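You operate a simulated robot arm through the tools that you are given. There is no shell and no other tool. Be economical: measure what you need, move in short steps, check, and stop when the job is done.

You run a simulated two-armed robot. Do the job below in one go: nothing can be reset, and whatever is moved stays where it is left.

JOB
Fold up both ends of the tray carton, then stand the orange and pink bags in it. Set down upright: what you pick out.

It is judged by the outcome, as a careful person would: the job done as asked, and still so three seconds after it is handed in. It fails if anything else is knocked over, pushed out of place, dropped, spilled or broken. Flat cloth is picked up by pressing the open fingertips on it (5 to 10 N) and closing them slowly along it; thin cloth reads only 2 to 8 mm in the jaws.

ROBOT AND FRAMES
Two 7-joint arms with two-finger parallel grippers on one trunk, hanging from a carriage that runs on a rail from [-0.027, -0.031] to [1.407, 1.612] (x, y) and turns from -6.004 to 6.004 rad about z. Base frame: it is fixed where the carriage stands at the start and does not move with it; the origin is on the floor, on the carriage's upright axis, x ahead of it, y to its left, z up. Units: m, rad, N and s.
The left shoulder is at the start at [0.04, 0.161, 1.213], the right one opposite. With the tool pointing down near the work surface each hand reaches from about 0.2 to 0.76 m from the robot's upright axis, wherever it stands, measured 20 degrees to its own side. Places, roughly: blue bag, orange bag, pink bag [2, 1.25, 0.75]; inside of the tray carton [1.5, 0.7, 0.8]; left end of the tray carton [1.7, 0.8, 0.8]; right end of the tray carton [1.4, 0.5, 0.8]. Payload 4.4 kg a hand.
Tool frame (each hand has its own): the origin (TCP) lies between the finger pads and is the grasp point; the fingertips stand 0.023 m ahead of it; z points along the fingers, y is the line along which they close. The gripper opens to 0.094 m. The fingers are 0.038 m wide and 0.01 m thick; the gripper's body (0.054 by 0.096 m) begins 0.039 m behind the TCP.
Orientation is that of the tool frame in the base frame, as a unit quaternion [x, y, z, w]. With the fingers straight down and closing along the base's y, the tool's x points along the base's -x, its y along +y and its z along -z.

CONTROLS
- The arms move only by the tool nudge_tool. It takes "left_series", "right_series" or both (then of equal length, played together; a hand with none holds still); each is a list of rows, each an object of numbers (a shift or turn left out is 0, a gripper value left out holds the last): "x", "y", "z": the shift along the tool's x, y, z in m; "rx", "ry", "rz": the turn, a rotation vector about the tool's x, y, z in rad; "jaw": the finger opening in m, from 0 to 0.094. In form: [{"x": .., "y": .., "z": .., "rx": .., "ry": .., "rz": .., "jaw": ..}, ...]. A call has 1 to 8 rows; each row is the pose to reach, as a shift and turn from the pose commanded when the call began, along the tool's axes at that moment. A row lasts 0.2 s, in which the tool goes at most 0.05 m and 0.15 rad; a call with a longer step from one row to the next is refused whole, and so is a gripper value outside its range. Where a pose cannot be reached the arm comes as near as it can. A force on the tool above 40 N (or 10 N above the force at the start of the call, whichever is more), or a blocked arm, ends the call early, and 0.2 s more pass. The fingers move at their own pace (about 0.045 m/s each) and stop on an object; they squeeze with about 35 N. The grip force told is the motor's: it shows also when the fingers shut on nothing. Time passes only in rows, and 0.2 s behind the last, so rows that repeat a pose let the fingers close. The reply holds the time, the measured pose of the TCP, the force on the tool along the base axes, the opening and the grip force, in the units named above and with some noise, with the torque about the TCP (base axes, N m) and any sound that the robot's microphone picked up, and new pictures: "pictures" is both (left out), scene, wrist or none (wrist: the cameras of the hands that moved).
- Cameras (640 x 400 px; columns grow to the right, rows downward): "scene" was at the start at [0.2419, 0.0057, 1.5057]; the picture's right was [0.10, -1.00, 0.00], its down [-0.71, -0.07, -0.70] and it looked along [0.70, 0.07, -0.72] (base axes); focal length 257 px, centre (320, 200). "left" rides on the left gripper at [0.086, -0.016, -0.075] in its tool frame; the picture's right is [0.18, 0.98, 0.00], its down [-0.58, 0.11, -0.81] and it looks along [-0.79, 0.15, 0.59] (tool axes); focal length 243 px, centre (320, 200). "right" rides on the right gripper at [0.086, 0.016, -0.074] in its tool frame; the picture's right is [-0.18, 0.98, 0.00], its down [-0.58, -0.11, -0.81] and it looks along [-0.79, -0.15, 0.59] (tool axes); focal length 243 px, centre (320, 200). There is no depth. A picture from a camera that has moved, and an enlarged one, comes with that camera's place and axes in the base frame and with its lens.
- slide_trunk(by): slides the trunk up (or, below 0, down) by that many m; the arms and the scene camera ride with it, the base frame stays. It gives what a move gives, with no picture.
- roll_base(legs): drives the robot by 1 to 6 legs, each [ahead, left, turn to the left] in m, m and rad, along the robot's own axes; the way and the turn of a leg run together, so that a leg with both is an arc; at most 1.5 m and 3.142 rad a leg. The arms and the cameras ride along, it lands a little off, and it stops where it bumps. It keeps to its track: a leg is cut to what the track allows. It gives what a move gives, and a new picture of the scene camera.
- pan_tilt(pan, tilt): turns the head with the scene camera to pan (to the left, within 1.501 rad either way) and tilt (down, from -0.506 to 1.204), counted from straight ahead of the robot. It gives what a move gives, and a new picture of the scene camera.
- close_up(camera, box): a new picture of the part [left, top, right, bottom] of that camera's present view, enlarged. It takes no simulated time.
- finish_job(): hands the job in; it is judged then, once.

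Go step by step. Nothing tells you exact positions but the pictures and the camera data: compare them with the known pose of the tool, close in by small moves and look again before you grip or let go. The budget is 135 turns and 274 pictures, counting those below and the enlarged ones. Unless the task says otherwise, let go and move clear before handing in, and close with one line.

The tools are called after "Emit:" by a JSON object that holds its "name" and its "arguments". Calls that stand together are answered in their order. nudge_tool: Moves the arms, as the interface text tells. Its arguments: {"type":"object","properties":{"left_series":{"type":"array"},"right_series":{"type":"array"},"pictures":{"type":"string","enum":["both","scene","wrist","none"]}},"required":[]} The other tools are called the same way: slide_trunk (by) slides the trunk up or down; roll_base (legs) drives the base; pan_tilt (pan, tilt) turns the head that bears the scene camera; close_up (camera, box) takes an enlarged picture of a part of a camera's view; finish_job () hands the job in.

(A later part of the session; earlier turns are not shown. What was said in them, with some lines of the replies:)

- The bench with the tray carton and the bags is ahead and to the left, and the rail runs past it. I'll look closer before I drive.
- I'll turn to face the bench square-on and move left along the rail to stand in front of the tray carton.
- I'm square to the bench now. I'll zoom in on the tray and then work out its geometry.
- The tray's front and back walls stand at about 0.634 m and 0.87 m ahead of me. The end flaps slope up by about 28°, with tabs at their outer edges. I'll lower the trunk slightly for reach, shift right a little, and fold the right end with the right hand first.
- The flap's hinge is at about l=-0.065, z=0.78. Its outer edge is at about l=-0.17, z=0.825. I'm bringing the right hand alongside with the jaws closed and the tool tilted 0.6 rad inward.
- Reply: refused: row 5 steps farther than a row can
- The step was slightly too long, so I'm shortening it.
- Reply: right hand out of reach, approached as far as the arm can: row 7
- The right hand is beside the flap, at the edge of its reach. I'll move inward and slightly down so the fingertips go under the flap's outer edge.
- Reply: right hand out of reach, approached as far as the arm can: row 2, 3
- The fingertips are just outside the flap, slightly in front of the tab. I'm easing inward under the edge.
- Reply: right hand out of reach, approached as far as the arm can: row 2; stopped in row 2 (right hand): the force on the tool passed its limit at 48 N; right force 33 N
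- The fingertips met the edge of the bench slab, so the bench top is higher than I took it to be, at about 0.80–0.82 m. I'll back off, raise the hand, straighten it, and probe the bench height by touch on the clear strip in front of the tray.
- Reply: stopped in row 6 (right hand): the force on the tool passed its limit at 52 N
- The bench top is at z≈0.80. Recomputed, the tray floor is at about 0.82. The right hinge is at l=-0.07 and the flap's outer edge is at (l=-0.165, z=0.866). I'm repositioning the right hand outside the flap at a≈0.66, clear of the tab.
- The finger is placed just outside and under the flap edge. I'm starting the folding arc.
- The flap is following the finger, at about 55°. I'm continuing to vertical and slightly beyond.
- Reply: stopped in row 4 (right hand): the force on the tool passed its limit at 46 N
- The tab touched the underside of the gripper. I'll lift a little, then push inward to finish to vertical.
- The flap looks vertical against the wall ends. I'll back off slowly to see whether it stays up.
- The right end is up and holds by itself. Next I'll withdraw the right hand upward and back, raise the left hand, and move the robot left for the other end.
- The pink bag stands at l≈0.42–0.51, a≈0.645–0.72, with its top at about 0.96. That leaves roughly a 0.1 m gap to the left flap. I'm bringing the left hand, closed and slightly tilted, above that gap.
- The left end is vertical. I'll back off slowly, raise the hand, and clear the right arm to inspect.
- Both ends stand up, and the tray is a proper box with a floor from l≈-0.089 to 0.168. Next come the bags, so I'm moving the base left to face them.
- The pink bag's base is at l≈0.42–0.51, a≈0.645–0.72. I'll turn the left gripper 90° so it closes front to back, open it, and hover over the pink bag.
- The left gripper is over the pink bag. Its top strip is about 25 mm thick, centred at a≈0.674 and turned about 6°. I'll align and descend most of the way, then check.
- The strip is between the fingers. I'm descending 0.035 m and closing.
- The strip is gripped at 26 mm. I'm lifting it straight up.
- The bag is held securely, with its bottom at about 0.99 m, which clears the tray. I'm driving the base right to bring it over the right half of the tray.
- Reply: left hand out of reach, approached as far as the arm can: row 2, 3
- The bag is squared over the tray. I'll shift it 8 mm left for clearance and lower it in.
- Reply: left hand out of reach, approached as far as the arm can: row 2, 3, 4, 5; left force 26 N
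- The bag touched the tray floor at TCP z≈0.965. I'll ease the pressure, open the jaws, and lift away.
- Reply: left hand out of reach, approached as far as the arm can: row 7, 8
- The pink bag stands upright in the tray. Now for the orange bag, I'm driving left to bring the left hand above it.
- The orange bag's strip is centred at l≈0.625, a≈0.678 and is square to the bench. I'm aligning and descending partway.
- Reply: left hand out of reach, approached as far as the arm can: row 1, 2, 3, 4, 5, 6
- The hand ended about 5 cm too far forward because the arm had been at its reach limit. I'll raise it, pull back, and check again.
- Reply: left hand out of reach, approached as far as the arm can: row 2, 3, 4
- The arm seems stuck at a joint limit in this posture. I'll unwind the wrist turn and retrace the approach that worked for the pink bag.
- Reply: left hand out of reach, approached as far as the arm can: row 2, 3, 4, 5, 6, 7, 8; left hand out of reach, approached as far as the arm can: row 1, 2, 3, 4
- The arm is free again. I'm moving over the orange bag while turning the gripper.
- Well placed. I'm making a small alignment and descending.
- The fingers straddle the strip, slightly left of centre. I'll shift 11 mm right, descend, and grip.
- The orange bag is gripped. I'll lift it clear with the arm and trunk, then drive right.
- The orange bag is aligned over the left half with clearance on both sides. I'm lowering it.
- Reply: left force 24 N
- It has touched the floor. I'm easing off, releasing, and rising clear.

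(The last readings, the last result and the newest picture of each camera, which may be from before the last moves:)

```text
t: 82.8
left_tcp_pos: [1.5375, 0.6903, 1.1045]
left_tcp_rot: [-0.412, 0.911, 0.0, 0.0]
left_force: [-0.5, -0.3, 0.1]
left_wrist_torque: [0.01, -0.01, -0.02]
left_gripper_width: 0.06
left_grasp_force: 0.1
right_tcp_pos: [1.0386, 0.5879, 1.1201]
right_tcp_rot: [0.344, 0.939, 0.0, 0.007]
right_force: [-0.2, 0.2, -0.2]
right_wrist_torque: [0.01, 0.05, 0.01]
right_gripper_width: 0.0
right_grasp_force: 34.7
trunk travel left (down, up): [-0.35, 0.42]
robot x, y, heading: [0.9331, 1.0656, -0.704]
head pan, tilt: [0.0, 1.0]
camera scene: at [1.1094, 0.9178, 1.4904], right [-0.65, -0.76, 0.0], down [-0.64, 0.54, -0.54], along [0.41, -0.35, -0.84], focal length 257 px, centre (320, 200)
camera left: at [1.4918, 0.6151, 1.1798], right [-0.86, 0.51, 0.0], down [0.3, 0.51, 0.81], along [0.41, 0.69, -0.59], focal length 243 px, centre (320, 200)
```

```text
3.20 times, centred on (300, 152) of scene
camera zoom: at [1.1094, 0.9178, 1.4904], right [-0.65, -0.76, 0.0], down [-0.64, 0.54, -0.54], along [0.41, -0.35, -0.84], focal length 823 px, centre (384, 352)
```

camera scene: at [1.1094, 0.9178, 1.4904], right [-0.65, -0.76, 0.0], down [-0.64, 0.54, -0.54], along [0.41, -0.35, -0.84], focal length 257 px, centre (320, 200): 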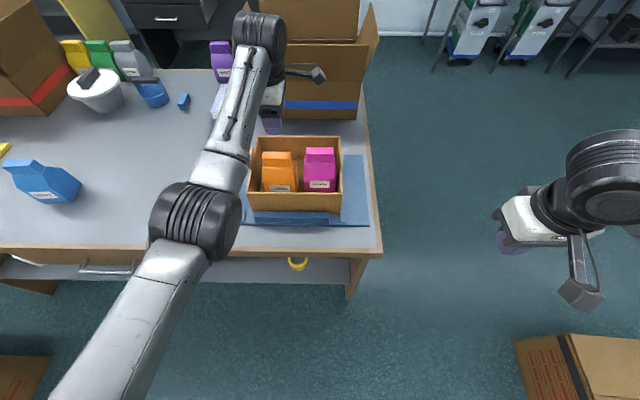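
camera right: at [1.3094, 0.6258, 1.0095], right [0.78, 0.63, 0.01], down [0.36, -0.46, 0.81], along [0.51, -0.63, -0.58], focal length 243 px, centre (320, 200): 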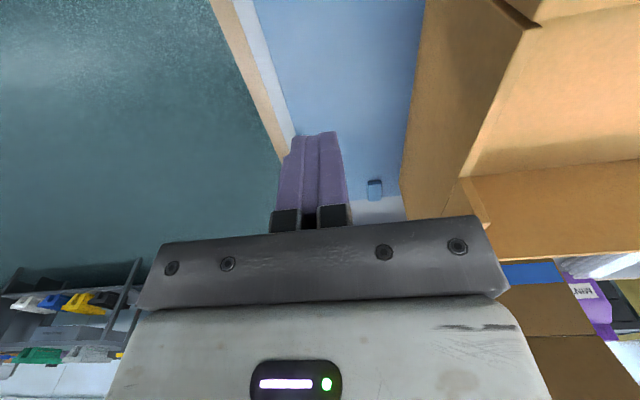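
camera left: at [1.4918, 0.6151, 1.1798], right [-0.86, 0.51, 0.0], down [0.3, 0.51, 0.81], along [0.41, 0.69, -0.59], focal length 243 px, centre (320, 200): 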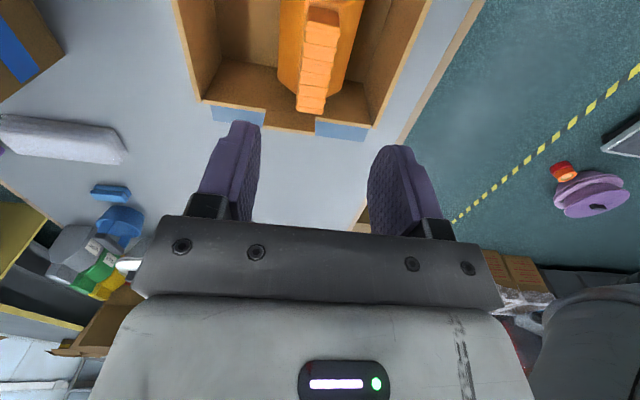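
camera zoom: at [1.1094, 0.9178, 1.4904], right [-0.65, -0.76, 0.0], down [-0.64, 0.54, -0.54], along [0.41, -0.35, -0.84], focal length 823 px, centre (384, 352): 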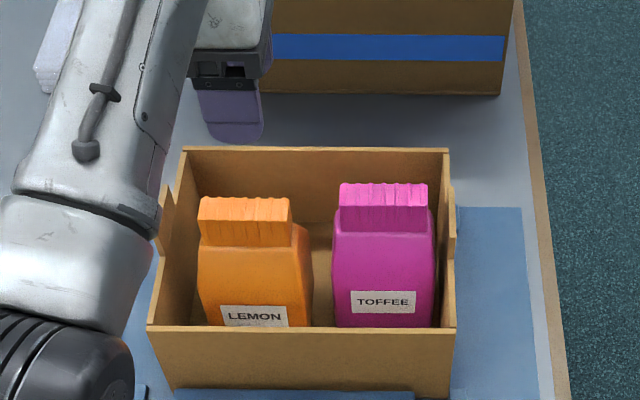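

Both bags stand in the tray with both ends up. I'm withdrawing the left hand upward and back, then taking a final look.

Emit:
{"name": "nudge_tool", "arguments": {"left_series": [{"z": -0.03}, {"z": -0.04, "y": 0.04}, {"z": -0.04, "y": 0.085}, {"z": -0.04, "y": 0.13}, {"z": -0.04, "y": 0.175, "x": -0.01}, {"z": -0.04, "y": 0.2, "x": -0.04}, {"z": -0.04, "y": 0.21, "x": -0.08}, {"z": -0.04, "y": 0.21, "x": -0.12}], "pictures": "scene"}}

Emit:
{"name": "close_up", "arguments": {"camera": "scene", "box": [160, 70, 400, 220]}}

```text
t: 84.6
left_tcp_pos: [1.4617, 0.9227, 1.1428]
left_tcp_rot: [-0.412, 0.911, 0.001, 0.001]
left_force: [-1.0, 0.3, -0.2]
left_wrist_torque: [-0.01, 0.02, 0.01]
left_gripper_width: 0.0598
left_grasp_force: 0.0
right_tcp_pos: [1.0394, 0.5881, 1.1202]
right_tcp_rot: [0.344, 0.939, 0.0, 0.007]
right_force: [0.2, 1.0, 0.2]
right_wrist_torque: [0.0, -0.02, 0.0]
right_gripper_width: 0.0002
right_grasp_force: 35.2
trunk travel left (down, up): [-0.35, 0.42]
robot x, y, heading: [0.9308, 1.068, -0.703]
head pan, tilt: [0.0, 1.0]
camera scene: at [1.1092, 0.9184, 1.4903], right [-0.65, -0.76, 0.0], down [-0.64, 0.54, -0.54], along [0.41, -0.35, -0.84], focal length 257 px, centre (320, 200)
```

scene: 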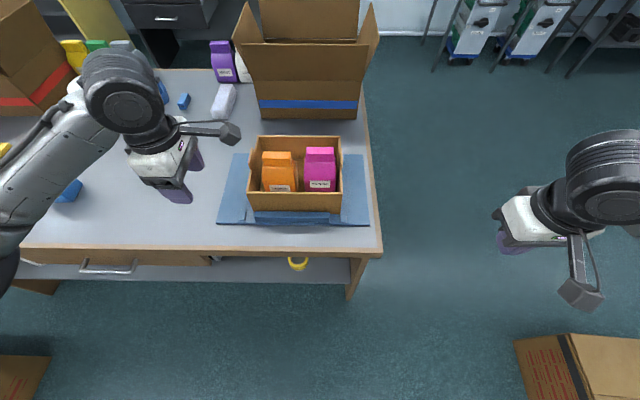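

```text
2.67 times, centred on (280, 145) of scene
camera zoom: at [1.1092, 0.9184, 1.4903], right [-0.65, -0.76, 0.0], down [-0.64, 0.54, -0.54], along [0.41, -0.35, -0.84], focal length 686 px, centre (427, 347)
```

zoom: 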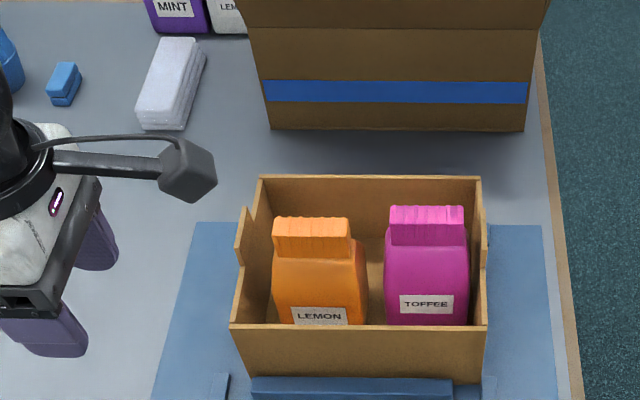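

Both ends are up, the orange and pink bags stand upright inside, the blue bag and everything else are where they were, and both hands are clear.

Emit:
{"name": "finish_job", "arguments": {}}

```text
The job is handed in.
```

The tray's two ends are folded up and holding, the orange and pink bags stand upright inside it, and both hands are clear; the tray slid 1–2 cm on its blue base while I folded the ends.
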